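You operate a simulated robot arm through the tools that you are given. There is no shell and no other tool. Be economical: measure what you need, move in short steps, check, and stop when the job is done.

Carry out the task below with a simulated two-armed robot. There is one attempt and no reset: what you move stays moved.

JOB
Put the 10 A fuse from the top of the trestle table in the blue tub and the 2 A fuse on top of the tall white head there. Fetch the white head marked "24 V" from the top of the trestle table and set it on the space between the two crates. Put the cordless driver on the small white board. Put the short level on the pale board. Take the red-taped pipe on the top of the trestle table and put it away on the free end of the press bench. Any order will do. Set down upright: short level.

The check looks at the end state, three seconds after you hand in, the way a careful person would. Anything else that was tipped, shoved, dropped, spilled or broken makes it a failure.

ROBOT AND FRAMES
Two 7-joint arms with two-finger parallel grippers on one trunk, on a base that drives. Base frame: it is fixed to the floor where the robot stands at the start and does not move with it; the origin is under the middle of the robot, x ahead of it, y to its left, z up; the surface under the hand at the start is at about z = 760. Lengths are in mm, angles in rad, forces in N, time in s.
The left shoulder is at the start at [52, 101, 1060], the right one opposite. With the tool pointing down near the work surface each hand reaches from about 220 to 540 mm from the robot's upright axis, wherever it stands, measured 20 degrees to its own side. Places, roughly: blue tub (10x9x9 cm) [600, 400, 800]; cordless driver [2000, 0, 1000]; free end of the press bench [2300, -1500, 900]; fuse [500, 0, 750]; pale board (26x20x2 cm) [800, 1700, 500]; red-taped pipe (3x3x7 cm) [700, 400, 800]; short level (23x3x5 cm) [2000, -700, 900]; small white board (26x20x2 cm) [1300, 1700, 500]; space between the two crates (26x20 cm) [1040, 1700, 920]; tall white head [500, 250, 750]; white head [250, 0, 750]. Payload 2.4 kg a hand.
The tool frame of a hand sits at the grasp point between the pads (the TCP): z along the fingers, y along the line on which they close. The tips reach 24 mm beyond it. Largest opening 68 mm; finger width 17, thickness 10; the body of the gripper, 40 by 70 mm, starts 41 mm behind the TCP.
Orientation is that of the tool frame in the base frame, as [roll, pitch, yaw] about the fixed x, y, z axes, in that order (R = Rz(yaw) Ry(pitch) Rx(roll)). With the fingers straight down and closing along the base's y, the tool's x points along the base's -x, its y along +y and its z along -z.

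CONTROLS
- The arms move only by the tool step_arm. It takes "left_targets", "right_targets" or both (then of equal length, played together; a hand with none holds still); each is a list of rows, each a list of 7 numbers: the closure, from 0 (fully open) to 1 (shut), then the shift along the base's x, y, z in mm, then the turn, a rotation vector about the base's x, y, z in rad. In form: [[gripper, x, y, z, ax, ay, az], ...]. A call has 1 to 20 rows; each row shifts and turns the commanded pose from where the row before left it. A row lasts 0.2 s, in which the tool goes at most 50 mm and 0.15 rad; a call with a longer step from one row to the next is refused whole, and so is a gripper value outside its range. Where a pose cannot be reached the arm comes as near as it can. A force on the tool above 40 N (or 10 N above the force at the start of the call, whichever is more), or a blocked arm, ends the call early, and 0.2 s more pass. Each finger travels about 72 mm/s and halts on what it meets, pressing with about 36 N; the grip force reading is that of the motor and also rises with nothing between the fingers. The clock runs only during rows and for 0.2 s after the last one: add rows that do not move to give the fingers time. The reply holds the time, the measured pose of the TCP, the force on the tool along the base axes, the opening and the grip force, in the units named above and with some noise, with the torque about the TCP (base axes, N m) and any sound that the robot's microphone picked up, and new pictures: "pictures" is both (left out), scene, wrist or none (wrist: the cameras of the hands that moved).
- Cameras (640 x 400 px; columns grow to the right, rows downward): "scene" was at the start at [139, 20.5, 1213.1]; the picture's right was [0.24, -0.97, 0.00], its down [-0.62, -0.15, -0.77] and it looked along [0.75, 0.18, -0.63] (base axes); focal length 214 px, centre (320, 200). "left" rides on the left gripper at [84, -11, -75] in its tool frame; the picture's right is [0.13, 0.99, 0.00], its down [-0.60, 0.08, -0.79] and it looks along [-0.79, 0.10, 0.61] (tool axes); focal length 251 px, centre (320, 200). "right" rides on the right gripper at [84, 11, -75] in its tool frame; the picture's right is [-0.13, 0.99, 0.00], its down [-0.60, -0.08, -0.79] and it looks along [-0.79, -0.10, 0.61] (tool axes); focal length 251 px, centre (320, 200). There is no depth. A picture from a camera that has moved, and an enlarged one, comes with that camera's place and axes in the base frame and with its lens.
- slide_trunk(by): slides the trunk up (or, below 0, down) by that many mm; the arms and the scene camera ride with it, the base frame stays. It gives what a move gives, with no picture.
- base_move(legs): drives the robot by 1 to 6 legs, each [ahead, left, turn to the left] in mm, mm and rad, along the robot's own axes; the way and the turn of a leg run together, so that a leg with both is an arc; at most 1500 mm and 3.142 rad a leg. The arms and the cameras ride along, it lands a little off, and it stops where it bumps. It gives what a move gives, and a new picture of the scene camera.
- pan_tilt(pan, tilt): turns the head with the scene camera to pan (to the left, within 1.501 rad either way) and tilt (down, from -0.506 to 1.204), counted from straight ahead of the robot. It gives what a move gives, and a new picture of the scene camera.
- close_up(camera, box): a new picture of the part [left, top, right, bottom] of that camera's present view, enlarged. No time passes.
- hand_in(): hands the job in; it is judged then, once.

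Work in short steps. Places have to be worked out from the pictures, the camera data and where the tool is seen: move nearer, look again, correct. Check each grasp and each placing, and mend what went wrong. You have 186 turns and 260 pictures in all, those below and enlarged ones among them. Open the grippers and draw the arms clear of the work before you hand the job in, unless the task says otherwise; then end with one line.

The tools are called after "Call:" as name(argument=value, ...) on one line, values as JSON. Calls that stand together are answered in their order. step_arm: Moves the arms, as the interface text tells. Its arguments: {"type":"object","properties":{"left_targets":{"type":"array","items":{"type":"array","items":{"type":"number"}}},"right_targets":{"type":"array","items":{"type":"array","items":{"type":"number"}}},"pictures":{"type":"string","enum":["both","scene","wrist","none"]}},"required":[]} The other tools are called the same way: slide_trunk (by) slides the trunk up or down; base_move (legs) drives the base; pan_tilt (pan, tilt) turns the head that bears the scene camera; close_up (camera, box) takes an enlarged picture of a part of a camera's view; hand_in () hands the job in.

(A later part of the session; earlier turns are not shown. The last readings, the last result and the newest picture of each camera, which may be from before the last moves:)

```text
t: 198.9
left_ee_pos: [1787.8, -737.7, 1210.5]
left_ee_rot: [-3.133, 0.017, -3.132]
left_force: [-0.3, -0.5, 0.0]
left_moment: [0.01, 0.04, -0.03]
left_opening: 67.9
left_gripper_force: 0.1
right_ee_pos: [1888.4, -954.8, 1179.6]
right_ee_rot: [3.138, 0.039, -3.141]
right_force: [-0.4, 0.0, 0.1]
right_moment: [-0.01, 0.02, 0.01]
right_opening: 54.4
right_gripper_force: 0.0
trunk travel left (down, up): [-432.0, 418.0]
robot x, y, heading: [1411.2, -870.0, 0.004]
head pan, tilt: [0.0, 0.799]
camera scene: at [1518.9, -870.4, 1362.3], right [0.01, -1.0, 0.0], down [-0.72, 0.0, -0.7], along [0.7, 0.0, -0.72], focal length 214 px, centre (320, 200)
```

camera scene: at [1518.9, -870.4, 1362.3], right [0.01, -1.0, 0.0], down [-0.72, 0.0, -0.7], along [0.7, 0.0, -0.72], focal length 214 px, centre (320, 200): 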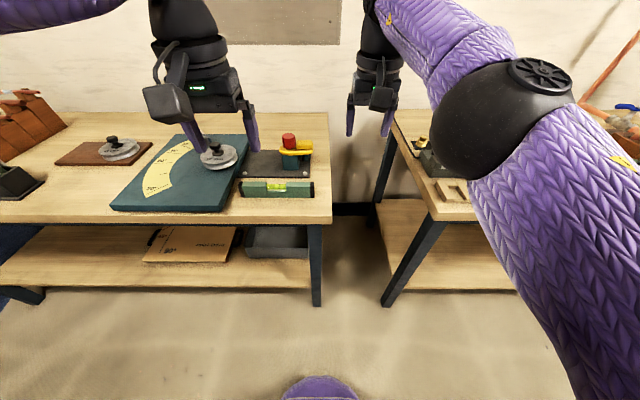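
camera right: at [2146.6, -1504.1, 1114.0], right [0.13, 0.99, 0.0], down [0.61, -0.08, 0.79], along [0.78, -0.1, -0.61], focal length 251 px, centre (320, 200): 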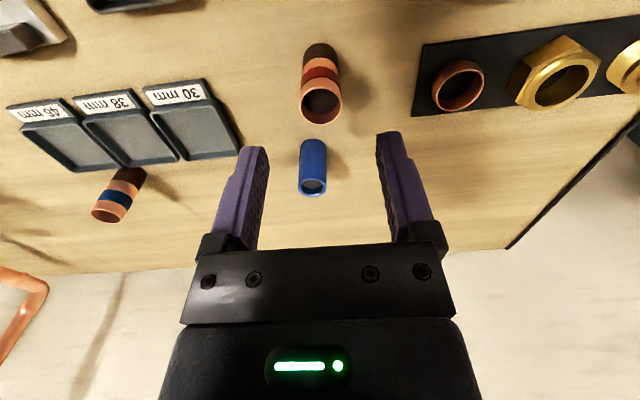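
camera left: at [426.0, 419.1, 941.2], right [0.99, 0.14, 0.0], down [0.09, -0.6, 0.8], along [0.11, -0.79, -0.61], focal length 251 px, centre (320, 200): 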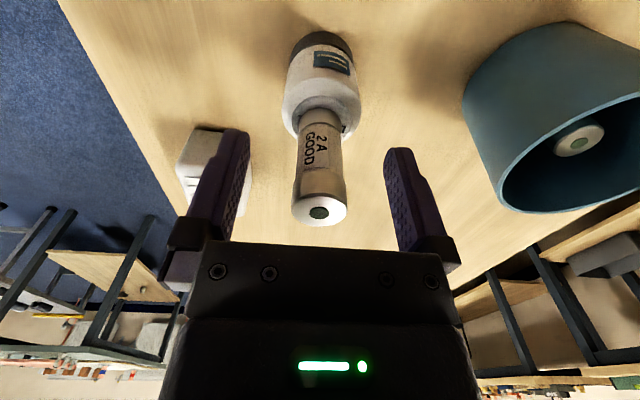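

The level lies along y at about (2008, −733), top ≈ 935. I bring the right hand back and turn it so it closes along x.

Call:
step_arm(right_targets=[[0.2, -14, 0, 0, 0, 0, -0.143], [0.2, -14, 0, 0, 0, 0, -0.143], [0.2, -14, 0, 0, 0, 0, -0.143], [0.2, -14, 0, 0, 0, 0, -0.143], [0.2, -14, 0, 0, 0, 0, -0.143], [0.2, -14, 0, 0, 0, 0, -0.143], [0.2, -14, 0, 0, 0, 0, -0.143], [0.2, -14, 0, 0, 0, 0, -0.143], [0.2, -14, 0, 0, 0, 0, -0.143], [0.2, -14, 0, 0, 0, 0, -0.143], [0.2, -10, 0, 0, 0, 0, -0.14]], pictures="none")

Call:
base_move(legs=[[0, 220, 0]])

```text
t: 201.3
left_ee_pos: [1786.2, -735.6, 1210.6]
left_ee_rot: [-3.135, 0.017, -3.133]
left_force: [-0.2, -0.2, -0.9]
left_moment: [0.02, -0.01, 0.0]
left_opening: 68.0
left_gripper_force: 0.1
right_ee_pos: [1738.2, -956.3, 1178.3]
right_ee_rot: [3.138, 0.04, 1.572]
right_force: [-0.4, -0.5, -0.2]
right_moment: [-0.01, -0.02, 0.01]
right_opening: 54.4
right_gripper_force: 0.1
trunk travel left (down, up): [-432.0, 418.0]
robot x, y, heading: [1408.8, -872.9, 0.005]
head pan, tilt: [0.0, 0.799]
```

```text
t: 203.0
left_ee_pos: [1785.6, -518.5, 1208.6]
left_ee_rot: [-3.135, 0.017, -3.134]
left_force: [0.3, 0.7, -0.9]
left_moment: [-0.01, 0.05, 0.02]
left_opening: 67.8
left_gripper_force: 0.0
right_ee_pos: [1737.6, -737.6, 1178.5]
right_ee_rot: [3.138, 0.042, 1.57]
right_force: [-0.3, 0.0, 0.2]
right_moment: [0.0, -0.02, 0.01]
right_opening: 54.5
right_gripper_force: 0.0
trunk travel left (down, up): [-432.0, 418.0]
robot x, y, heading: [1404.4, -653.8, 0.008]
head pan, tilt: [0.0, 0.799]
camera scene: at [1517.5, -651.8, 1362.3], right [0.01, -1.0, 0.0], down [-0.72, 0.0, -0.7], along [0.7, 0.0, -0.72], focal length 214 px, centre (320, 200)
```

scene: 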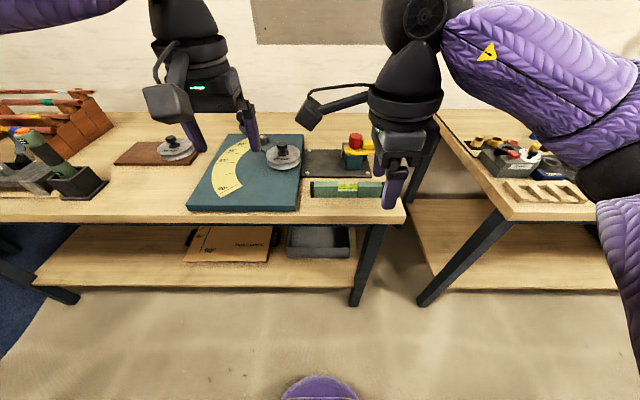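

Now drive 240 mm ahead (stays clear of the bench edge at 1897) and bring the hand over the level.

Call:
base_move(legs=[[240, 0, 0]])

Call:
step_arm(right_targets=[[0.1, 10, 1, -30, 0.042, 0, 0], [0.1, 10, 1, -40, 0, 0, 0], [0.1, 10, 1, -40, 0, 0, 0], [0.1, 0, 1, -30, 0, 0, 0]])

```text
t: 204.8
left_ee_pos: [2026.3, -517.4, 1210.1]
left_ee_rot: [-3.135, 0.016, -3.134]
left_force: [0.2, 0.4, -0.1]
left_moment: [-0.03, 0.0, -0.03]
left_opening: 68.2
left_gripper_force: 0.0
right_ee_pos: [1977.8, -736.8, 1178.3]
right_ee_rot: [3.139, 0.041, 1.568]
right_force: [-0.2, 0.3, -0.5]
right_moment: [-0.02, 0.0, -0.01]
right_opening: 54.3
right_gripper_force: 0.1
trunk travel left (down, up): [-432.0, 418.0]
robot x, y, heading: [1648.9, -650.5, 0.007]
head pan, tilt: [0.0, 0.799]
camera scene: at [1758.1, -651.4, 1362.2], right [0.01, -1.0, 0.0], down [-0.72, 0.0, -0.7], along [0.7, 0.0, -0.72], focal length 214 px, centre (320, 200)
```

scene: 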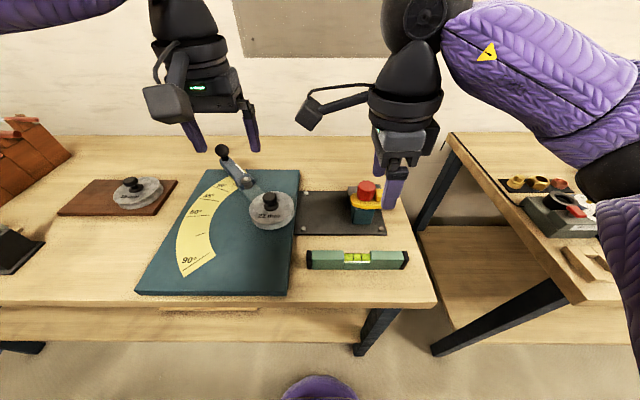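

```text
t: 205.8
left_ee_pos: [2025.5, -517.8, 1209.0]
left_ee_rot: [-3.134, 0.019, -3.136]
left_force: [0.2, 0.4, -0.2]
left_moment: [0.02, 0.04, 0.03]
left_opening: 67.9
left_gripper_force: 0.2
right_ee_pos: [2008.5, -733.6, 1037.9]
right_ee_rot: [3.139, -0.003, 1.571]
right_force: [0.0, 0.5, 0.4]
right_moment: [0.01, 0.07, 0.0]
right_opening: 61.4
right_gripper_force: 0.2
trunk travel left (down, up): [-432.0, 418.0]
robot x, y, heading: [1644.8, -649.0, 0.003]
head pan, tilt: [0.0, 0.799]
camera scene: at [1757.4, -651.5, 1362.3], right [0.01, -1.0, 0.0], down [-0.72, 0.0, -0.7], along [0.7, 0.0, -0.72], focal length 214 px, centre (320, 200)
camera right: at [2017.4, -650.5, 1112.6], right [0.99, -0.13, 0.0], down [-0.08, -0.61, 0.79], along [-0.1, -0.79, -0.61], focal length 251 px, centre (320, 200)
```

scene: 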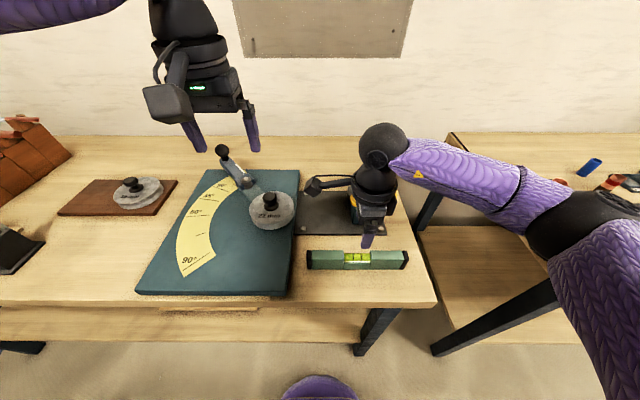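
right: 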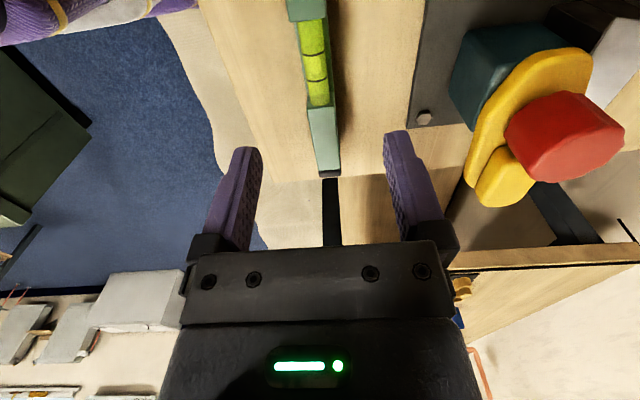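

Level centre is near (2004.5, −737); the valve block is clear. Lower and close on it.

Call:
step_arm(right_targets=[[0.1, -4, -3, -30, 0, 0, 0], [0.1, 0, 0, -40, 0, 0, 0], [0.1, 0, 0, -30, 0, 0, 0], [0.1, 0, 0, -16, 0, 0, 0]], pictures="both")

```text
t: 206.8
left_ee_pos: [2024.0, -517.4, 1210.5]
left_ee_rot: [-3.136, 0.015, -3.135]
left_force: [1.3, -0.3, 0.6]
left_moment: [0.0, 0.02, 0.0]
left_opening: 67.9
left_gripper_force: 0.1
right_ee_pos: [2004.0, -736.6, 921.6]
right_ee_rot: [3.139, -0.002, 1.57]
right_force: [0.3, 1.0, 0.3]
right_moment: [0.0, -0.02, 0.02]
right_opening: 61.2
right_gripper_force: 0.1
trunk travel left (down, up): [-432.0, 418.0]
robot x, y, heading: [1648.7, -653.3, 0.006]
head pan, tilt: [0.0, 0.799]
camera scene: at [1757.3, -651.4, 1362.3], right [0.01, -1.0, 0.0], down [-0.72, 0.0, -0.7], along [0.7, 0.0, -0.72], focal length 214 px, centre (320, 200)
camera right: at [2013.4, -652.8, 996.4], right [0.99, -0.13, 0.0], down [-0.08, -0.61, 0.79], along [-0.1, -0.79, -0.61], focal length 251 px, centre (320, 200)
```

scene: 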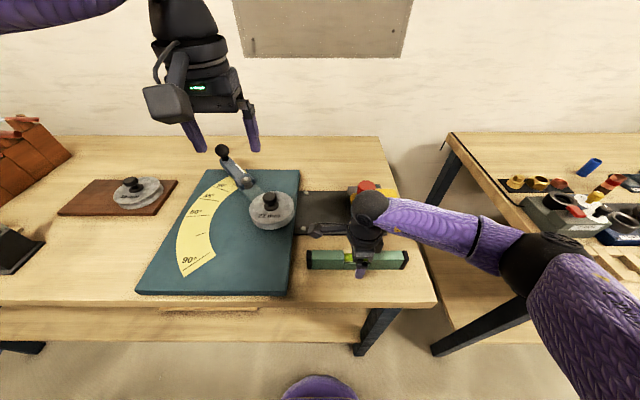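
right: 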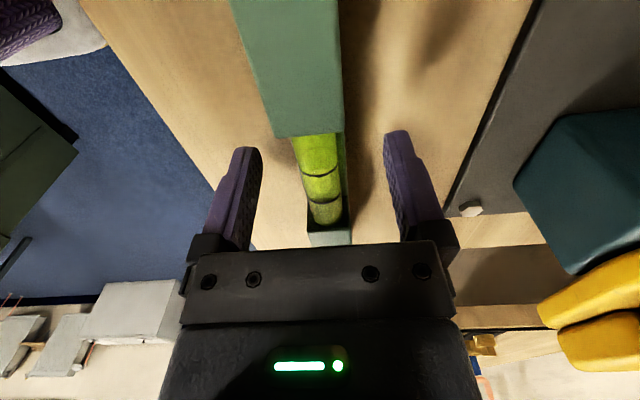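

Close on the level and lift slightly.

Call:
step_arm(right_targets=[[0.3, 0, 0, -3, 0, 0, 0], [0.6, 0, 0, 0, 0, 0, 0], [0.9, 0, 0, 0, 0, 0, 0], [1, 0, 0, 0, 0, 0, 0], [1, 0, 0, 0, 0, 0, 0], [1, 0, 0, 15, 0, 0, 0], [1, 0, 0, 30, 0, 0, 0], [1, 0, 0, 40, 0, 0, 0]], pictures="both")

```text
t: 208.6
left_ee_pos: [2025.3, -517.9, 1210.2]
left_ee_rot: [-3.133, 0.016, -3.135]
left_force: [0.4, -0.9, -0.3]
left_moment: [-0.03, 0.02, 0.02]
left_opening: 68.0
left_gripper_force: 0.0
right_ee_pos: [2003.1, -736.3, 1003.4]
right_ee_rot: [3.138, -0.001, 1.57]
right_force: [0.7, 0.9, -1.0]
right_moment: [0.01, 0.03, 0.0]
right_opening: 23.6
right_gripper_force: 35.5
trunk travel left (down, up): [-432.0, 418.0]
robot x, y, heading: [1652.2, -649.6, 0.005]
head pan, tilt: [0.0, 0.799]
camera scene: at [1757.3, -651.4, 1362.3], right [0.01, -1.0, 0.0], down [-0.72, 0.0, -0.7], along [0.7, 0.0, -0.72], focal length 214 px, centre (320, 200)
camera right: at [2012.8, -652.4, 1078.8], right [0.99, -0.13, 0.0], down [-0.08, -0.61, 0.79], along [-0.1, -0.79, -0.61], focal length 251 px, centre (320, 200)
```

scene: 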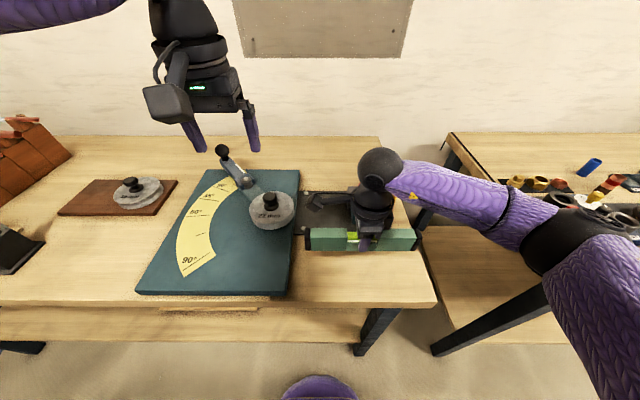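
right: 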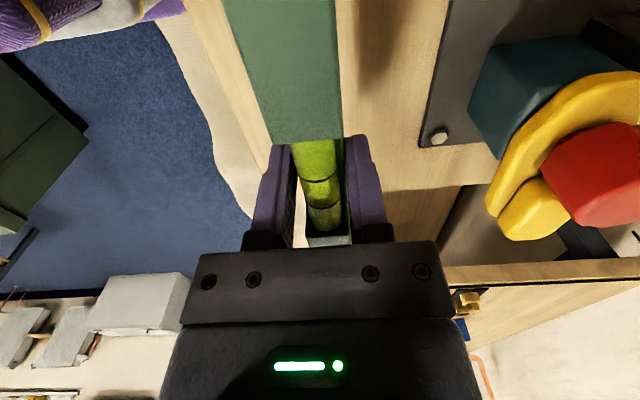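

Level is held. I raise it and back away, then strafe left to the driver.

Call:
step_arm(right_targets=[[1, -10, 0, 40, 0, 0, 0], [1, -10, 0, 40, 0, 0, 0], [1, -10, 0, 40, 0, 0, 0], [1, -10, 0, 30, 0, 0, 0]], pictures="none")

```text
t: 209.6
left_ee_pos: [2024.3, -519.3, 1209.4]
left_ee_rot: [-3.134, 0.016, -3.136]
left_force: [-0.2, -0.5, 0.0]
left_moment: [-0.01, 0.0, 0.03]
left_opening: 68.0
left_gripper_force: 0.1
right_ee_pos: [1962.9, -736.9, 1154.8]
right_ee_rot: [3.138, -0.002, 1.571]
right_force: [0.2, -1.0, -2.0]
right_moment: [0.0, 0.03, 0.0]
right_opening: 23.5
right_gripper_force: 35.6
trunk travel left (down, up): [-432.0, 418.0]
robot x, y, heading: [1646.8, -653.8, 0.006]
head pan, tilt: [0.0, 0.799]
```

Both hands are above 1150; back off 240 and strafe left 600.

Call:
base_move(legs=[[-240, 0, 0], [0, 620, 0]])

Call:
pan_tilt(pan=0.25, tilt=0.6)

```text
t: 214.5
left_ee_pos: [1783.1, 106.3, 1209.1]
left_ee_rot: [-3.135, 0.019, -3.135]
left_force: [-0.4, 0.1, 0.1]
left_moment: [-0.01, 0.0, 0.02]
left_opening: 68.0
left_gripper_force: 0.1
right_ee_pos: [1720.1, -112.0, 1156.3]
right_ee_rot: [3.138, 0.0, 1.568]
right_force: [0.5, 0.6, -2.3]
right_moment: [-0.02, 0.02, 0.01]
right_opening: 23.7
right_gripper_force: 35.9
trunk travel left (down, up): [-432.0, 418.0]
robot x, y, heading: [1405.8, -29.3, 0.006]
head pan, tilt: [0.0, 0.799]
camera scene: at [1514.8, -26.2, 1362.3], right [0.0, -1.0, 0.0], down [-0.72, 0.0, -0.7], along [0.7, 0.0, -0.72], focal length 214 px, centre (320, 200)
```

scene: 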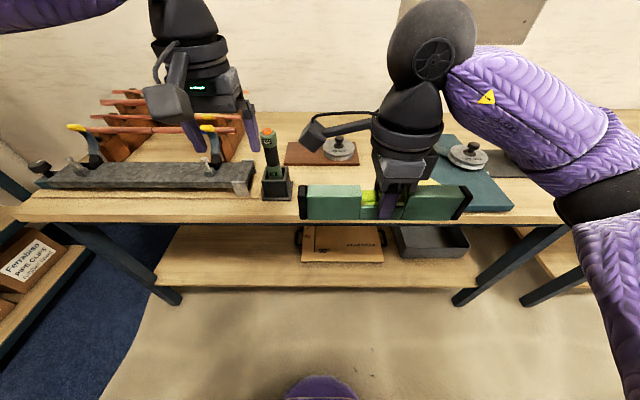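

```text
t: 215.3
left_ee_pos: [1782.4, 106.8, 1210.6]
left_ee_rot: [-3.133, 0.016, -3.133]
left_force: [-0.2, -0.2, 0.4]
left_moment: [-0.02, -0.02, 0.03]
left_opening: 67.9
left_gripper_force: 0.0
right_ee_pos: [1721.3, -112.3, 1155.7]
right_ee_rot: [3.14, -0.003, 1.568]
right_force: [1.2, 0.1, -1.2]
right_moment: [-0.02, 0.02, 0.0]
right_opening: 23.8
right_gripper_force: 35.4
trunk travel left (down, up): [-432.0, 418.0]
robot x, y, heading: [1407.5, -24.3, 0.004]
head pan, tilt: [0.25, 0.6]
camera scene: at [1519.7, -4.8, 1379.1], right [0.25, -0.97, 0.0], down [-0.55, -0.14, -0.82], along [0.8, 0.21, -0.57], focal length 214 px, centre (320, 200)
```

scene: 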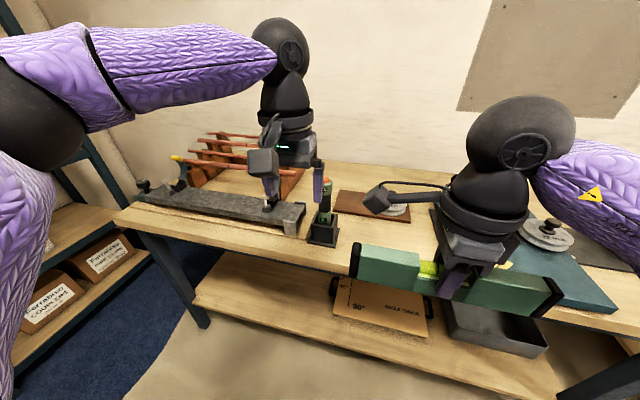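

Close-up of the driver in its holder.

Call:
close_up(camera="scene", box=[270, 150, 390, 260])

Call:
close_up(camera="left", box=[0, 0, 640, 400])

```text
3.64 times, centred on (330, 205) of scene
camera zoom: at [1519.7, -4.8, 1379.1], right [0.25, -0.97, 0.0], down [-0.55, -0.14, -0.82], along [0.8, 0.21, -0.57], focal length 780 px, centre (284, 182)
```

zoom: 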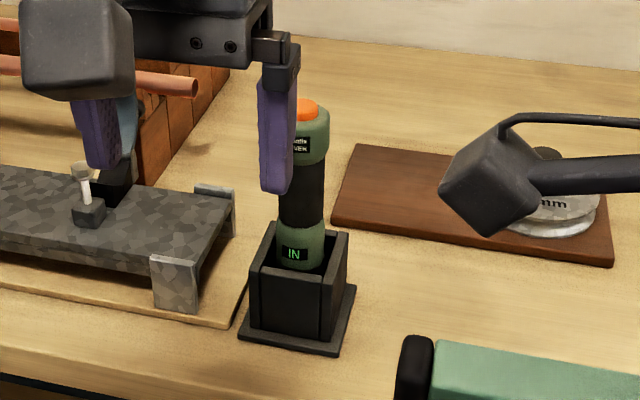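

```text
1.00 times, centred on (320, 200) of left (not enlarged: the box is as wide or as high as the picture)
camera zoom: at [1696.2, 95.9, 1283.7], right [-0.14, 0.99, -0.01], down [0.59, 0.09, 0.8], along [0.8, 0.1, -0.6], focal length 251 px, centre (320, 200)
```

zoom: 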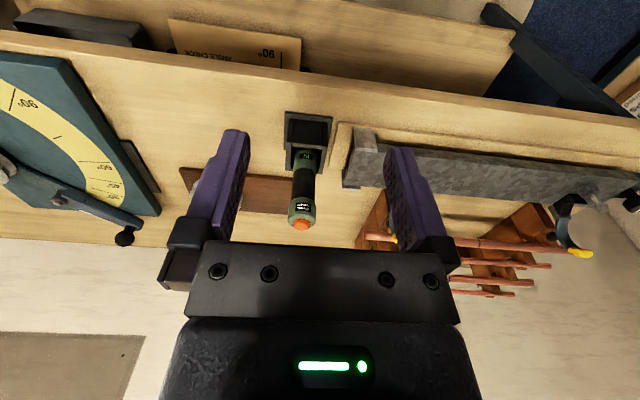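

The driver is a ~36 mm cylinder standing in a holder at about (1988, 106), top ≈1110. I'll grasp it with a nearly horizontal hand so it can later stand under the rack shelf; first tilt the left hand forward.

Call:
step_arm(left_targets=[[0, 5, 0, -15, 0, -0.1375, 0], [0, 5, 0, -15, 0, -0.1375, 0], [0, 5, 0, -15, 0, -0.1375, 0], [0, 5, 0, -15, 0, -0.1375, 0], [0, 5, 0, -15, 0, -0.1375, 0], [0, 5, 0, -15, 0, -0.1375, 0], [0, 5, 0, -15, 0, -0.1375, 0], [0, 5, 0, -15, 0, -0.1375, 0]])

```text
t: 217.1
left_ee_pos: [1823.2, 106.5, 1090.0]
left_ee_rot: [-3.118, 1.119, -3.124]
left_force: [-0.1, 0.0, -0.4]
left_moment: [-0.02, -0.01, 0.01]
left_opening: 68.3
left_gripper_force: 0.1
right_ee_pos: [1720.2, -112.0, 1155.6]
right_ee_rot: [3.137, -0.003, 1.569]
right_force: [0.8, 0.2, -1.5]
right_moment: [-0.01, -0.01, -0.01]
right_opening: 23.6
right_gripper_force: 36.5
trunk travel left (down, up): [-432.0, 418.0]
robot x, y, heading: [1403.2, -29.6, -0.001]
head pan, tilt: [0.25, 0.6]
camera scene: at [1519.9, -4.7, 1379.1], right [0.25, -0.97, 0.0], down [-0.55, -0.14, -0.82], along [0.8, 0.21, -0.57], focal length 214 px, centre (320, 200)
camera left: at [1717.0, 95.9, 1047.3], right [-0.05, 0.99, -0.13], down [-0.45, 0.09, 0.89], along [0.89, 0.1, 0.44], focal length 251 px, centre (320, 200)
```

scene: 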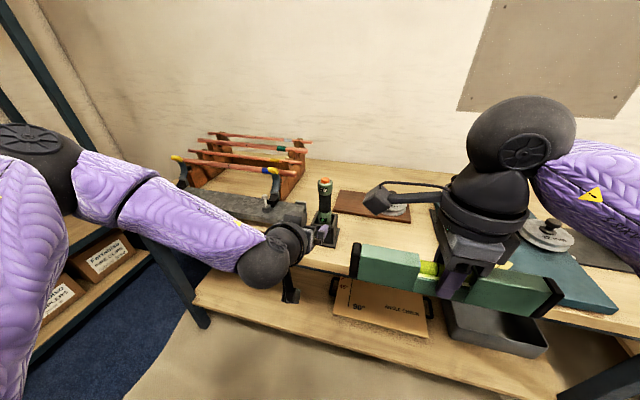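
left: 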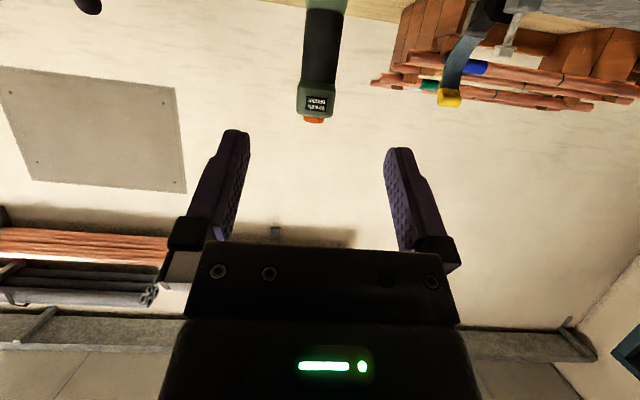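

Driver top ≈1095, grip band ≈1040. I move the level hand 40 mm aside, drive 100 mm ahead, and lower the left hand to z≈1045.

Call:
step_arm(left_targets=[[0, 0, 0, -10, 0, 0, 0], [0, 0, 0, -15, 0, 0, 0], [0, 0, 0, -15, 0, 0, 0]], right_targets=[[1, 0, -15, 0, 0, 0, 0], [1, 0, -15, 0, 0, 0, 0], [1, 0, -15, 0, 0, 0, 0]], pictures="none")

Call:
base_move(legs=[[100, 0, 0]])

Call:
close_up(camera="left", box=[160, 0, 480, 200])

Call:
close_up(camera="scene", box=[220, 120, 400, 300])

```text
t: 217.9
left_ee_pos: [1822.2, 106.6, 1050.4]
left_ee_rot: [-3.122, 1.117, -3.127]
left_force: [-0.4, 0.0, 0.3]
left_moment: [-0.02, -0.01, -0.01]
left_opening: 67.9
left_gripper_force: 0.1
right_ee_pos: [1720.4, -158.0, 1155.1]
right_ee_rot: [3.136, -0.001, 1.567]
right_force: [0.0, -0.5, -1.8]
right_moment: [-0.03, 0.02, -0.02]
right_opening: 23.5
right_gripper_force: 35.1
trunk travel left (down, up): [-432.0, 418.0]
robot x, y, heading: [1405.5, -25.3, 0.004]
head pan, tilt: [0.25, 0.6]
```

```text
t: 219.0
left_ee_pos: [1922.5, 107.9, 1050.7]
left_ee_rot: [-3.124, 1.117, -3.127]
left_force: [-0.2, 0.7, 0.5]
left_moment: [-0.01, -0.02, 0.04]
left_opening: 68.1
left_gripper_force: 0.3
right_ee_pos: [1821.2, -156.7, 1155.5]
right_ee_rot: [3.141, 0.0, 1.568]
right_force: [0.7, -1.0, -1.9]
right_moment: [0.0, 0.03, 0.03]
right_opening: 23.9
right_gripper_force: 36.2
trunk travel left (down, up): [-432.0, 418.0]
robot x, y, heading: [1503.2, -29.5, 0.001]
head pan, tilt: [0.25, 0.6]
camera scene: at [1620.8, -4.3, 1379.0], right [0.25, -0.97, 0.0], down [-0.55, -0.14, -0.82], along [0.8, 0.21, -0.57], focal length 214 px, centre (320, 200)
```

scene: 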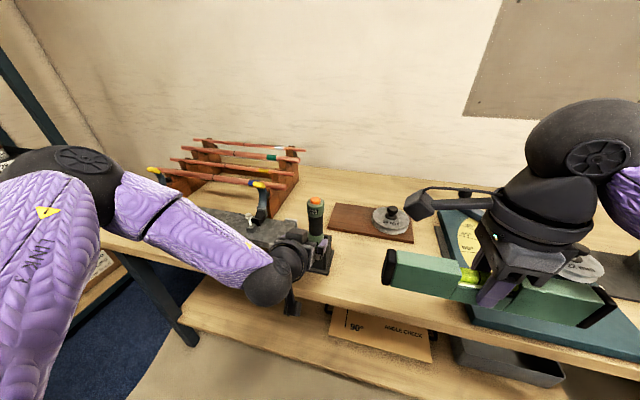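

```text
2.00 times, centred on (320, 100) of left
camera zoom: at [1817.3, 96.4, 1007.8], right [-0.05, 0.99, -0.12], down [-0.45, 0.09, 0.89], along [0.89, 0.1, 0.44], focal length 503 px, centre (320, 400)
```

zoom: 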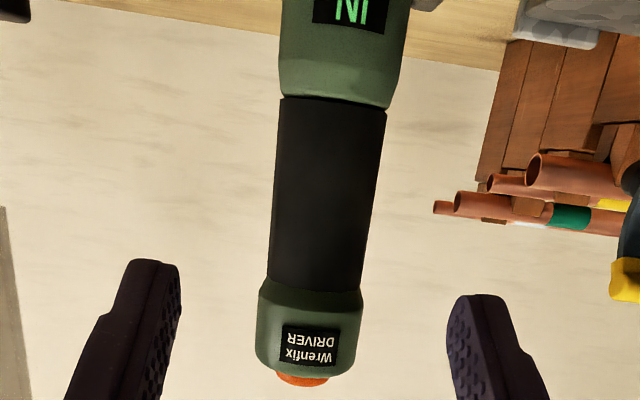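

```text
2.22 times, centred on (310, 210) of scene
camera zoom: at [1620.8, -4.3, 1379.0], right [0.25, -0.97, 0.0], down [-0.55, -0.14, -0.82], along [0.8, 0.21, -0.57], focal length 477 px, centre (342, 178)
```

zoom: 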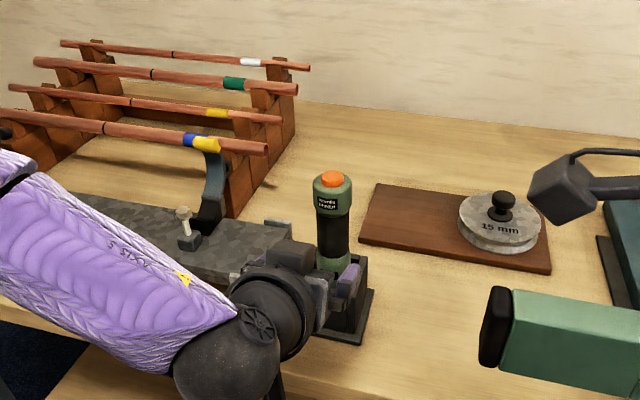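

The driver's axis is at (2012, 109), grip band z 992–1053. Advance with fingers straddling to (2012, 109, 1025).

Call:
step_arm(left_targets=[[0, 10, 1, -13, 0, 0, 0], [0, 20, 0, -13, 0, 0, 0], [0, 30, 0, 0, 0, 0, 0], [0, 30, 0, 0, 0, 0, 0]])

```text
t: 220.0
left_ee_pos: [1995.8, 128.8, 1050.3]
left_ee_rot: [-3.121, 1.116, -3.128]
left_force: [-0.3, 0.1, -0.5]
left_moment: [0.0, -0.01, -0.01]
left_opening: 68.2
left_gripper_force: 0.1
left hand out of reach, approached as far as the arm can: row 2, 3, 4
right_ee_pos: [1820.5, -156.6, 1155.1]
right_ee_rot: [3.138, -0.002, 1.569]
right_force: [-0.3, -0.1, -1.4]
right_moment: [0.0, 0.01, -0.02]
right_opening: 23.7
right_gripper_force: 36.1
trunk travel left (down, up): [-432.0, 418.0]
robot x, y, heading: [1506.3, -23.1, -0.0]
head pan, tilt: [0.25, 0.6]
camera scene: at [1619.8, -4.3, 1379.1], right [0.25, -0.97, 0.0], down [-0.55, -0.14, -0.82], along [0.8, 0.21, -0.57], focal length 214 px, centre (320, 200)
camera left: at [1892.5, 119.3, 1008.3], right [-0.05, 0.99, -0.12], down [-0.45, 0.09, 0.89], along [0.89, 0.1, 0.44], focal length 251 px, centre (320, 200)
```

scene: 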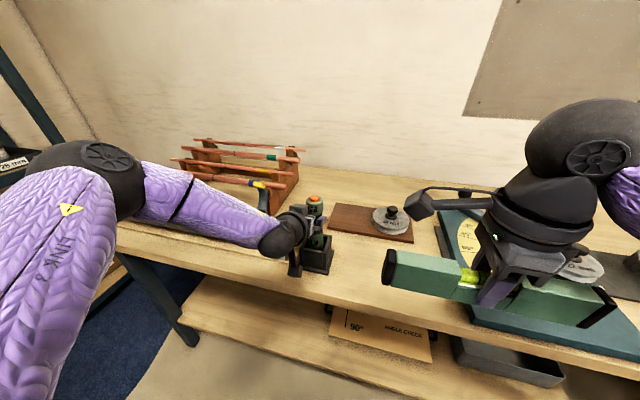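
left: 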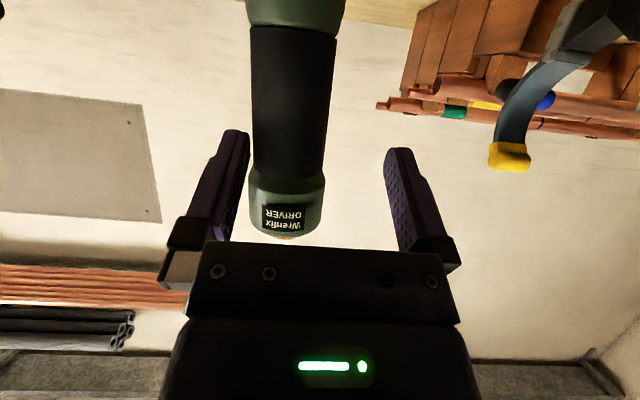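

Reach drifted the hand to y 129, z 1050. I fix this with the base: 20 mm right, 15 mm ahead, then trunk 25 mm down.

Call:
base_move(legs=[[0, -20, 0], [15, 0, 0]])

Call:
slide_trunk(by=-25)

Call:
close_up(camera="left", box=[0, 0, 640, 400])

Call:
close_up(camera="scene", box=[220, 150, 400, 300])

```text
t: 221.2
left_ee_pos: [2013.5, 109.5, 1050.0]
left_ee_rot: [-3.122, 1.114, -3.126]
left_force: [-0.2, -0.1, 0.2]
left_moment: [-0.01, 0.02, -0.05]
left_opening: 68.0
left_gripper_force: 0.0
right_ee_pos: [1836.9, -177.3, 1155.3]
right_ee_rot: [3.139, -0.002, 1.569]
right_force: [0.3, -0.1, -2.2]
right_moment: [0.02, 0.02, 0.01]
right_opening: 23.7
right_gripper_force: 35.8
trunk travel left (down, up): [-432.0, 418.0]
robot x, y, heading: [1518.4, -49.5, 0.007]
head pan, tilt: [0.25, 0.6]
camera scene: at [1636.0, -24.3, 1379.0], right [0.25, -0.97, 0.0], down [-0.55, -0.14, -0.82], along [0.8, 0.21, -0.57], focal length 214 px, centre (320, 200)
```

scene: 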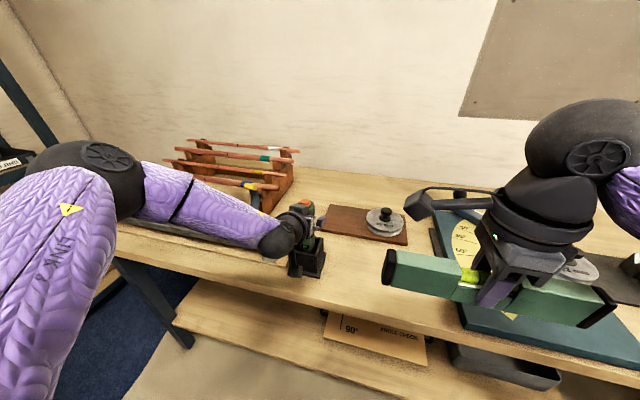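

```text
t: 221.9
left_ee_pos: [2013.0, 109.4, 1025.9]
left_ee_rot: [-3.12, 1.117, -3.128]
left_force: [-0.3, 0.7, -0.4]
left_moment: [0.0, -0.01, 0.01]
left_opening: 68.0
left_gripper_force: 0.1
right_ee_pos: [1835.7, -176.9, 1130.6]
right_ee_rot: [3.138, -0.003, 1.569]
right_force: [-0.5, 0.7, -0.8]
right_moment: [0.01, 0.02, 0.03]
right_opening: 23.5
right_gripper_force: 35.6
trunk travel left (down, up): [-407.0, 442.0]
robot x, y, heading: [1522.0, -47.6, 0.007]
head pan, tilt: [0.25, 0.6]
```

```text
1.00 times, centred on (320, 200) of left (not enlarged: the box is as wide or as high as the picture)
camera zoom: at [1907.3, 99.4, 983.4], right [-0.05, 0.99, -0.12], down [-0.45, 0.09, 0.89], along [0.89, 0.1, 0.44], focal length 251 px, centre (320, 200)
```

zoom: 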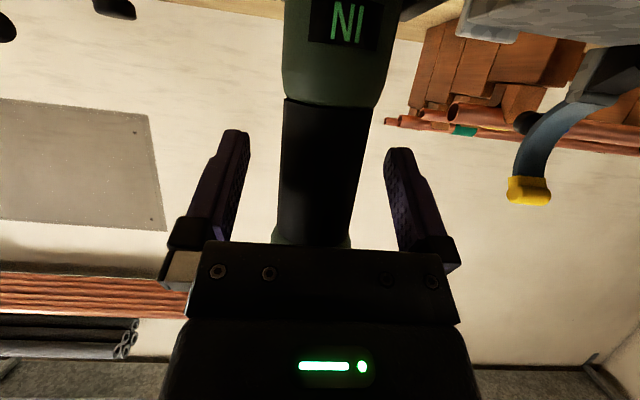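

```text
2.67 times, centred on (310, 225) of scene
camera zoom: at [1638.1, -24.1, 1354.0], right [0.25, -0.97, 0.0], down [-0.55, -0.14, -0.82], along [0.8, 0.21, -0.57], focal length 572 px, centre (347, 133)
```

zoom: 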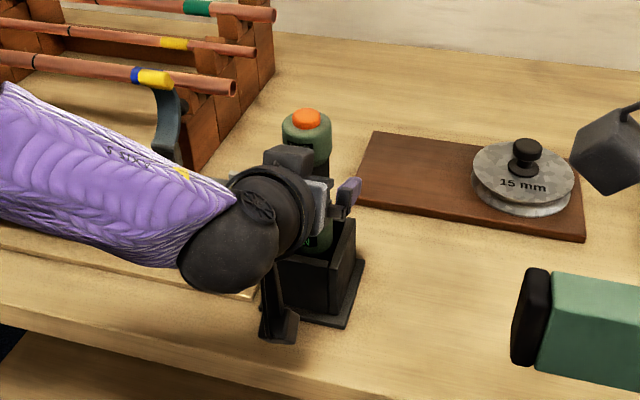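

Centred on the band. Close and lift slowly.

Call:
step_arm(left_targets=[[0.2, 0, 0, 0, 0, 0, 0], [0.4, 0, 0, 0, 0, 0, 0], [0.6, 0, 0, 0, 0, 0, 0], [0.8, 0, 0, 0, 0, 0, 0], [1, 0, 0, 0, 0, 0, 0], [1, 0, 0, 0, 0, 0, 0]], pictures="wrist")

```text
t: 223.3
left_ee_pos: [2013.3, 110.2, 1024.9]
left_ee_rot: [-3.122, 1.118, -3.128]
left_force: [-0.3, 1.3, 0.6]
left_moment: [0.14, -0.01, -0.01]
left_opening: 37.0
left_gripper_force: 35.9
right_ee_pos: [1835.0, -176.3, 1129.0]
right_ee_rot: [3.137, 0.0, 1.57]
right_force: [0.5, -0.3, -2.1]
right_moment: [0.01, -0.02, 0.01]
right_opening: 23.5
right_gripper_force: 36.1
trunk travel left (down, up): [-407.0, 442.0]
robot x, y, heading: [1522.3, -47.8, 0.009]
head pan, tilt: [0.25, 0.6]
camera left: at [1907.4, 99.6, 983.3], right [-0.05, 0.99, -0.12], down [-0.45, 0.09, 0.89], along [0.89, 0.1, 0.44], focal length 251 px, centre (320, 200)
```

left: 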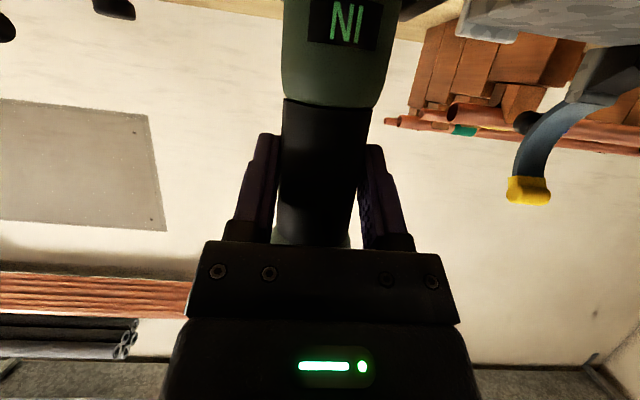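

Grip 37 mm. Lift straight with the trunk, 120 mm.

Call:
slide_trunk(by=125)

Call:
pan_tilt(pan=0.3, tilt=0.6)

Call:
close_up(camera="scene", box=[220, 120, 420, 300])

```text
t: 224.8
left_ee_pos: [2012.0, 111.3, 1162.3]
left_ee_rot: [-3.119, 1.14, -3.127]
left_force: [0.1, -0.3, -5.8]
left_moment: [0.03, 0.06, 0.01]
left_opening: 37.0
left_gripper_force: 36.0
right_ee_pos: [1836.9, -175.7, 1254.2]
right_ee_rot: [3.139, -0.002, 1.571]
right_force: [0.2, 0.2, -1.2]
right_moment: [-0.04, -0.01, -0.02]
right_opening: 23.7
right_gripper_force: 35.9
trunk travel left (down, up): [-532.0, 318.0]
robot x, y, heading: [1523.4, -47.3, 0.005]
head pan, tilt: [0.25, 0.6]
```

```text
t: 225.4
left_ee_pos: [2010.3, 111.4, 1163.2]
left_ee_rot: [-3.12, 1.14, -3.126]
left_force: [0.4, -0.8, -5.4]
left_moment: [-0.01, 0.05, -0.04]
left_opening: 37.2
left_gripper_force: 35.5
right_ee_pos: [1835.4, -176.6, 1255.2]
right_ee_rot: [3.138, -0.001, 1.569]
right_force: [-0.5, 0.1, -1.7]
right_moment: [-0.01, 0.02, -0.04]
right_opening: 23.7
right_gripper_force: 36.1
trunk travel left (down, up): [-532.0, 318.0]
robot x, y, heading: [1520.3, -43.9, 0.007]
head pan, tilt: [0.3, 0.6]
camera scene: at [1624.8, -19.7, 1479.5], right [0.3, -0.95, 0.0], down [-0.54, -0.17, -0.82], along [0.79, 0.25, -0.57], focal length 214 px, centre (320, 200)
```

scene: 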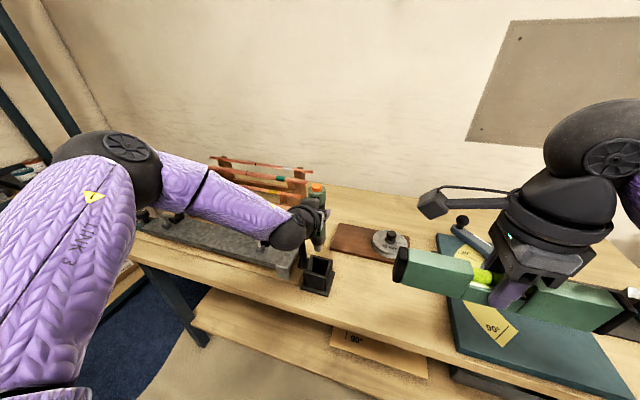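

```text
2.22 times, centred on (320, 210) of scene
camera zoom: at [1624.8, -19.7, 1479.5], right [0.3, -0.95, 0.0], down [-0.54, -0.17, -0.82], along [0.79, 0.25, -0.57], focal length 477 px, centre (320, 178)
```

zoom: 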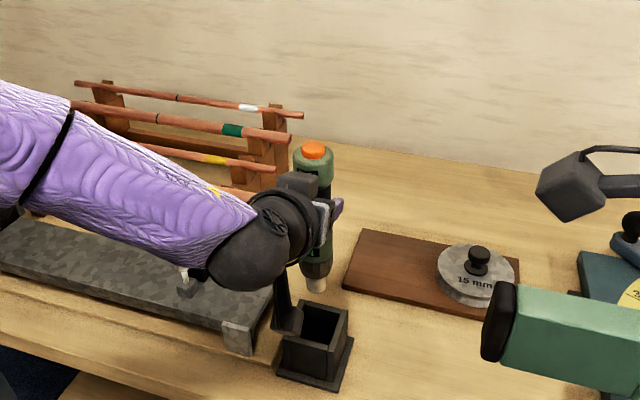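

The driver is out; it has a narrow chuck tip so it must lie down on the board. I back off and rotate the left hand so the driver becomes horizontal (tip toward me).

Call:
base_move(legs=[[-150, 0, 0]])

Call:
step_arm(left_targets=[[1, -2, 0, 5, 0, 0.143, 0], [1, -2, 0, 5, 0, 0.143, 0], [1, -2, 0, 5, 0, 0.143, 0], [1, -2, 0, 5, 0, 0.143, 0], [1, -2, 0, 5, 0, 0.143, 0], [1, -2, 0, 5, 0, 0.143, 0], [1, -2, 0, 5, 0, 0.143, 0], [1, -2, 0, 5, 0, 0.143, 0], [1, -2, 0, 5, 0, 0.143, 0], [1, -2, 0, 5, 0, 0.143, 0], [1, -2, 0, 5, 0, 0.14, 0]])

```text
t: 226.8
left_ee_pos: [1859.5, 109.8, 1162.2]
left_ee_rot: [-3.121, 1.142, -3.127]
left_force: [-0.7, -0.5, -4.9]
left_moment: [0.01, 0.04, 0.0]
left_opening: 37.0
left_gripper_force: 36.3
right_ee_pos: [1683.7, -178.3, 1254.6]
right_ee_rot: [3.138, -0.002, 1.568]
right_force: [-0.7, -0.2, -1.7]
right_moment: [-0.04, 0.0, 0.06]
right_opening: 23.4
right_gripper_force: 35.5
trunk travel left (down, up): [-532.0, 318.0]
robot x, y, heading: [1369.6, -47.6, 0.006]
head pan, tilt: [0.3, 0.6]
camera scene: at [1472.5, -20.3, 1479.6], right [0.3, -0.95, 0.0], down [-0.54, -0.17, -0.83], along [0.79, 0.25, -0.56], focal length 214 px, centre (320, 200)
```

scene: 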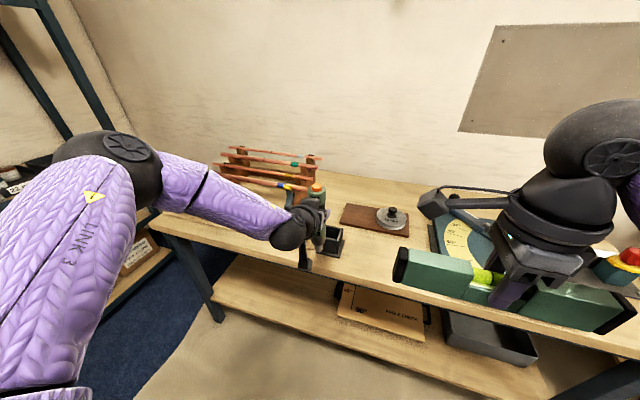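

```text
t: 229.2
left_ee_pos: [1736.5, 154.2, 1226.2]
left_ee_rot: [-3.134, -0.428, -3.137]
left_force: [0.4, 0.1, -5.8]
left_moment: [0.0, -0.26, -0.01]
left_opening: 37.1
left_gripper_force: 35.5
left hand out of reach, approached as far as the arm can: row 6, 7, 8, 9, 10, 11
right_ee_pos: [1685.3, -177.3, 1255.7]
right_ee_rot: [3.138, -0.001, 1.569]
right_force: [-1.3, 0.2, -2.2]
right_moment: [0.0, 0.03, 0.01]
right_opening: 23.7
right_gripper_force: 35.4
trunk travel left (down, up): [-532.0, 318.0]
robot x, y, heading: [1368.0, -43.2, 0.004]
head pan, tilt: [0.3, 0.6]
camera scene: at [1473.5, -20.2, 1479.5], right [0.3, -0.95, 0.0], down [-0.54, -0.17, -0.82], along [0.79, 0.25, -0.57], focal length 214 px, centre (320, 200)
camera left: at [1689.9, 144.3, 1329.6], right [-0.13, 0.99, 0.05], down [0.88, 0.09, 0.47], along [0.46, 0.1, -0.88], focal length 251 px, centre (320, 200)
```

scene: 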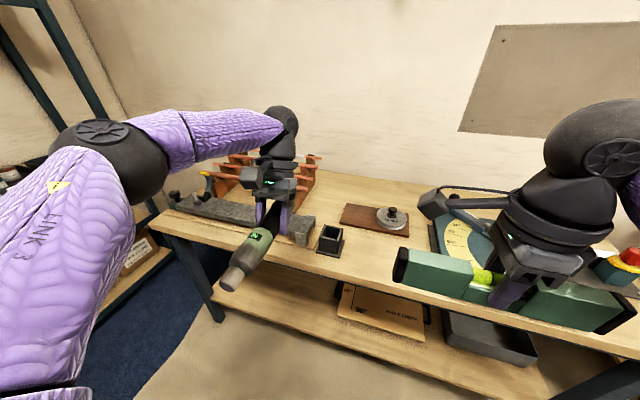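
left: 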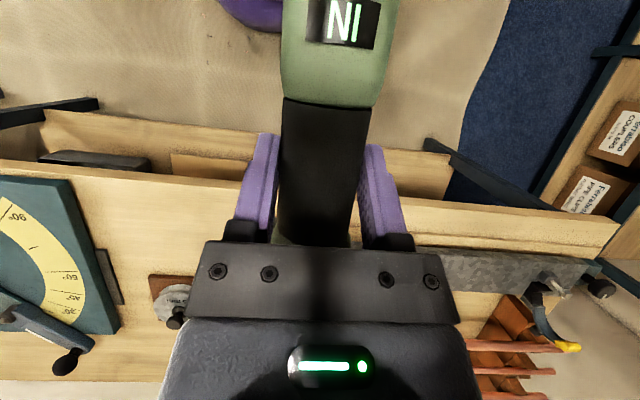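

Driver is horizontal now. I'll lay it on the bare bench area near (2040, 0) and regrasp it with a vertical hand. First reposition the base.

Call:
base_move(legs=[[0, -154, 0], [295, 0, 0]])

Call:
slide_trunk(by=-230)

Call:
pan_tilt(pan=0.3, tilt=0.8)

```text
t: 232.2
left_ee_pos: [2033.0, 2.4, 1225.2]
left_ee_rot: [-3.136, -0.427, -3.135]
left_force: [0.9, -0.1, -5.3]
left_moment: [0.0, -0.24, -0.02]
left_opening: 37.0
left_gripper_force: 36.2
right_ee_pos: [1981.3, -330.7, 1255.4]
right_ee_rot: [3.141, -0.002, 1.57]
right_force: [0.5, -0.2, -1.4]
right_moment: [0.02, 0.05, -0.02]
right_opening: 23.8
right_gripper_force: 36.4
trunk travel left (down, up): [-532.0, 318.0]
robot x, y, heading: [1665.3, -201.6, 0.01]
head pan, tilt: [0.3, 0.6]
camera scene: at [1769.9, -173.2, 1479.4], right [0.3, -0.95, 0.0], down [-0.54, -0.17, -0.82], along [0.79, 0.25, -0.57], focal length 214 px, centre (320, 200)
```

scene: 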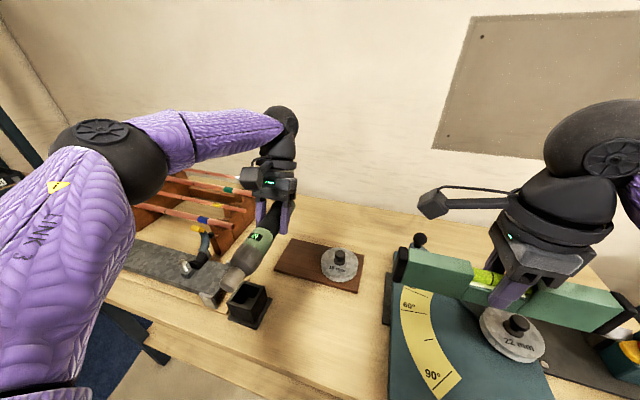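

```text
t: 234.7
left_ee_pos: [2031.1, 1.9, 996.2]
left_ee_rot: [-3.136, -0.428, -3.135]
left_force: [0.1, -0.4, -4.8]
left_moment: [0.0, -0.25, 0.02]
left_opening: 37.2
left_gripper_force: 36.0
right_ee_pos: [1980.1, -330.1, 1025.1]
right_ee_rot: [3.139, -0.003, 1.571]
right_force: [-0.2, -0.3, -2.0]
right_moment: [0.02, -0.01, 0.01]
right_opening: 23.6
right_gripper_force: 36.2
trunk travel left (down, up): [-302.0, 548.0]
robot x, y, heading: [1662.9, -198.7, 0.005]
head pan, tilt: [0.3, 0.6]
```

```text
t: 235.4
left_ee_pos: [2031.5, 2.4, 995.6]
left_ee_rot: [-3.138, -0.427, -3.136]
left_force: [0.6, -0.7, -5.7]
left_moment: [-0.03, -0.24, 0.0]
left_opening: 37.0
left_gripper_force: 36.1
right_ee_pos: [1981.3, -330.4, 1025.1]
right_ee_rot: [3.138, -0.002, 1.571]
right_force: [1.2, 0.0, -1.4]
right_moment: [0.02, 0.03, -0.01]
right_opening: 23.6
right_gripper_force: 35.5
trunk travel left (down, up): [-302.0, 548.0]
robot x, y, heading: [1661.8, -202.6, 0.003]
head pan, tilt: [0.3, 0.799]
camera scene: at [1791.9, -175.4, 1231.1], right [0.3, -0.95, 0.0], down [-0.68, -0.22, -0.7], along [0.66, 0.21, -0.72], focal length 214 px, centre (320, 200)
```

scene: 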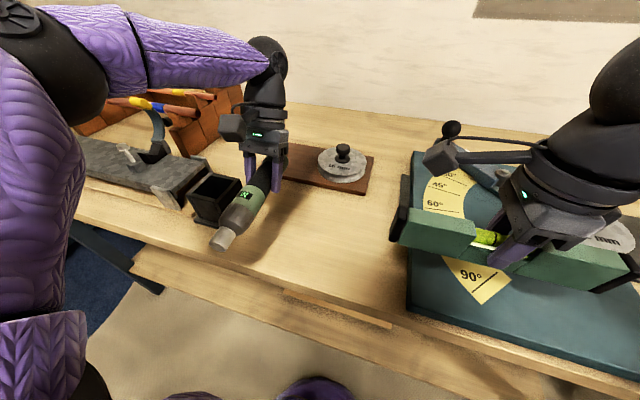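

Clear below. Lower the driver toward the bench and creep to contact.

Call:
step_arm(left_targets=[[1, 0, 0, -30, 0, 0.025, 0], [1, 0, 0, -30, 0, 0, 0], [1, 0, 0, -10, 0, 0, 0], [1, 0, 0, -5, 0, 0, 0], [1, 0, 0, -4, 0, 0, 0], [1, 0, 0, -4, 0, 0, 0], [1, 0, 0, -4, 0, 0, 0], [1, 0, 0, -4, 0, 0, 0], [1, 0, 0, -4, 0, 0, 0]], pictures="scene")

```text
t: 237.3
left_ee_pos: [2031.6, 1.7, 908.7]
left_ee_rot: [-3.136, -0.448, -3.134]
left_force: [-2.6, 1.7, 19.5]
left_moment: [0.1, 0.13, -0.16]
left_opening: 37.2
left_gripper_force: 35.6
right_ee_pos: [1979.8, -330.3, 1025.4]
right_ee_rot: [3.136, -0.002, 1.571]
right_force: [1.0, -0.6, -2.0]
right_moment: [0.01, -0.04, 0.03]
right_opening: 23.8
right_gripper_force: 36.1
trunk travel left (down, up): [-302.0, 548.0]
robot x, y, heading: [1661.8, -199.8, 0.006]
head pan, tilt: [0.3, 0.799]
stopped in row 9 (left hand): the force on the tool passed its limit at 50 N (the readings are from after the stop); the commanded pose is now the measured one
camera scene: at [1790.1, -175.9, 1231.5], right [0.3, -0.95, 0.0], down [-0.68, -0.22, -0.7], along [0.67, 0.21, -0.72], focal length 214 px, centre (320, 200)
```

scene: 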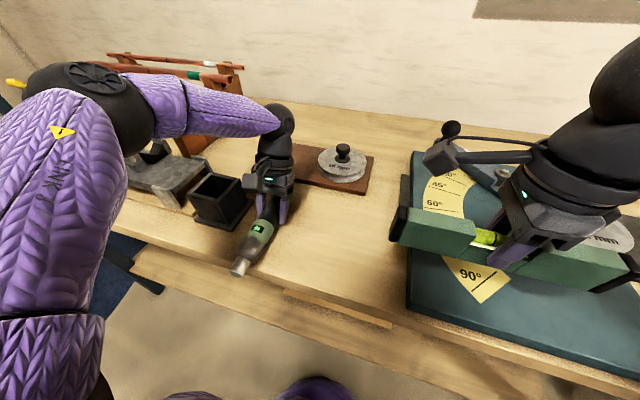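

The driver rests on the bench. Open slowly.

Call:
step_arm(left_targets=[[0.9, 0, 0, 1, 0, 0, 0], [0.7, 0, 0, 0, 0, 0, 0], [0.5, 0, 0, 0, 0, 0, 0], [0.4, 0, 0, 0, 0, 0, 0], [0.3, 0, 0, 0, 0, 0, 0], [0.3, 0, 0, 0, 0, 0, 0]], pictures="both")

```text
t: 238.7
left_ee_pos: [2032.9, 1.6, 907.1]
left_ee_rot: [-3.136, -0.446, -3.136]
left_force: [-0.1, 0.1, 0.1]
left_moment: [-0.04, -0.01, 0.0]
left_opening: 47.8
left_gripper_force: 0.1
right_ee_pos: [1981.0, -331.2, 1024.5]
right_ee_rot: [3.138, -0.002, 1.572]
right_force: [-0.7, -0.2, -1.5]
right_moment: [0.0, -0.01, 0.02]
right_opening: 23.6
right_gripper_force: 36.0
trunk travel left (down, up): [-302.0, 548.0]
robot x, y, heading: [1663.4, -198.4, 0.009]
head pan, tilt: [0.3, 0.799]
camera scene: at [1791.8, -175.5, 1231.1], right [0.3, -0.95, 0.0], down [-0.68, -0.22, -0.7], along [0.66, 0.21, -0.72], focal length 214 px, centre (320, 200)
camera left: at [1988.9, -8.9, 1011.7], right [-0.13, 0.99, 0.05], down [0.89, 0.09, 0.45], along [0.44, 0.1, -0.89], focal length 251 px, centre (320, 200)
```

scene: 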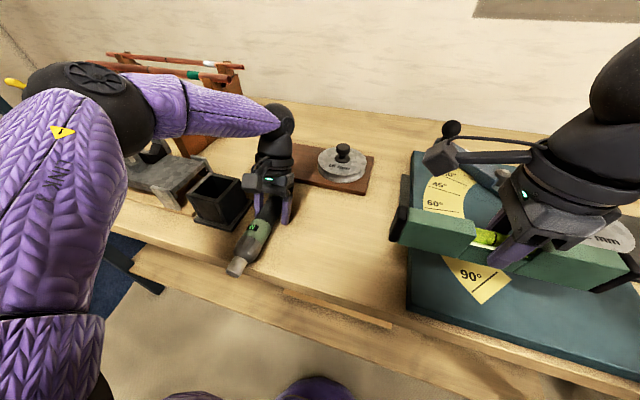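
left: 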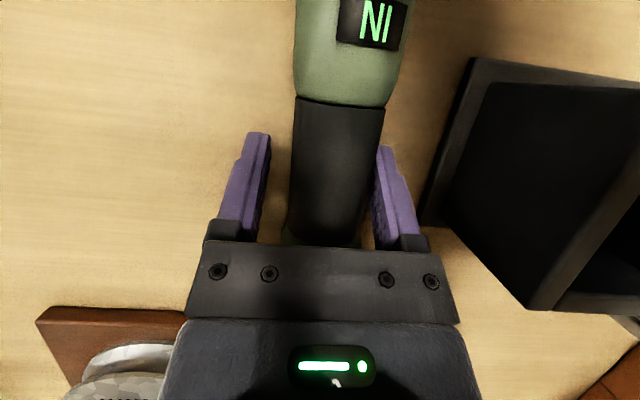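

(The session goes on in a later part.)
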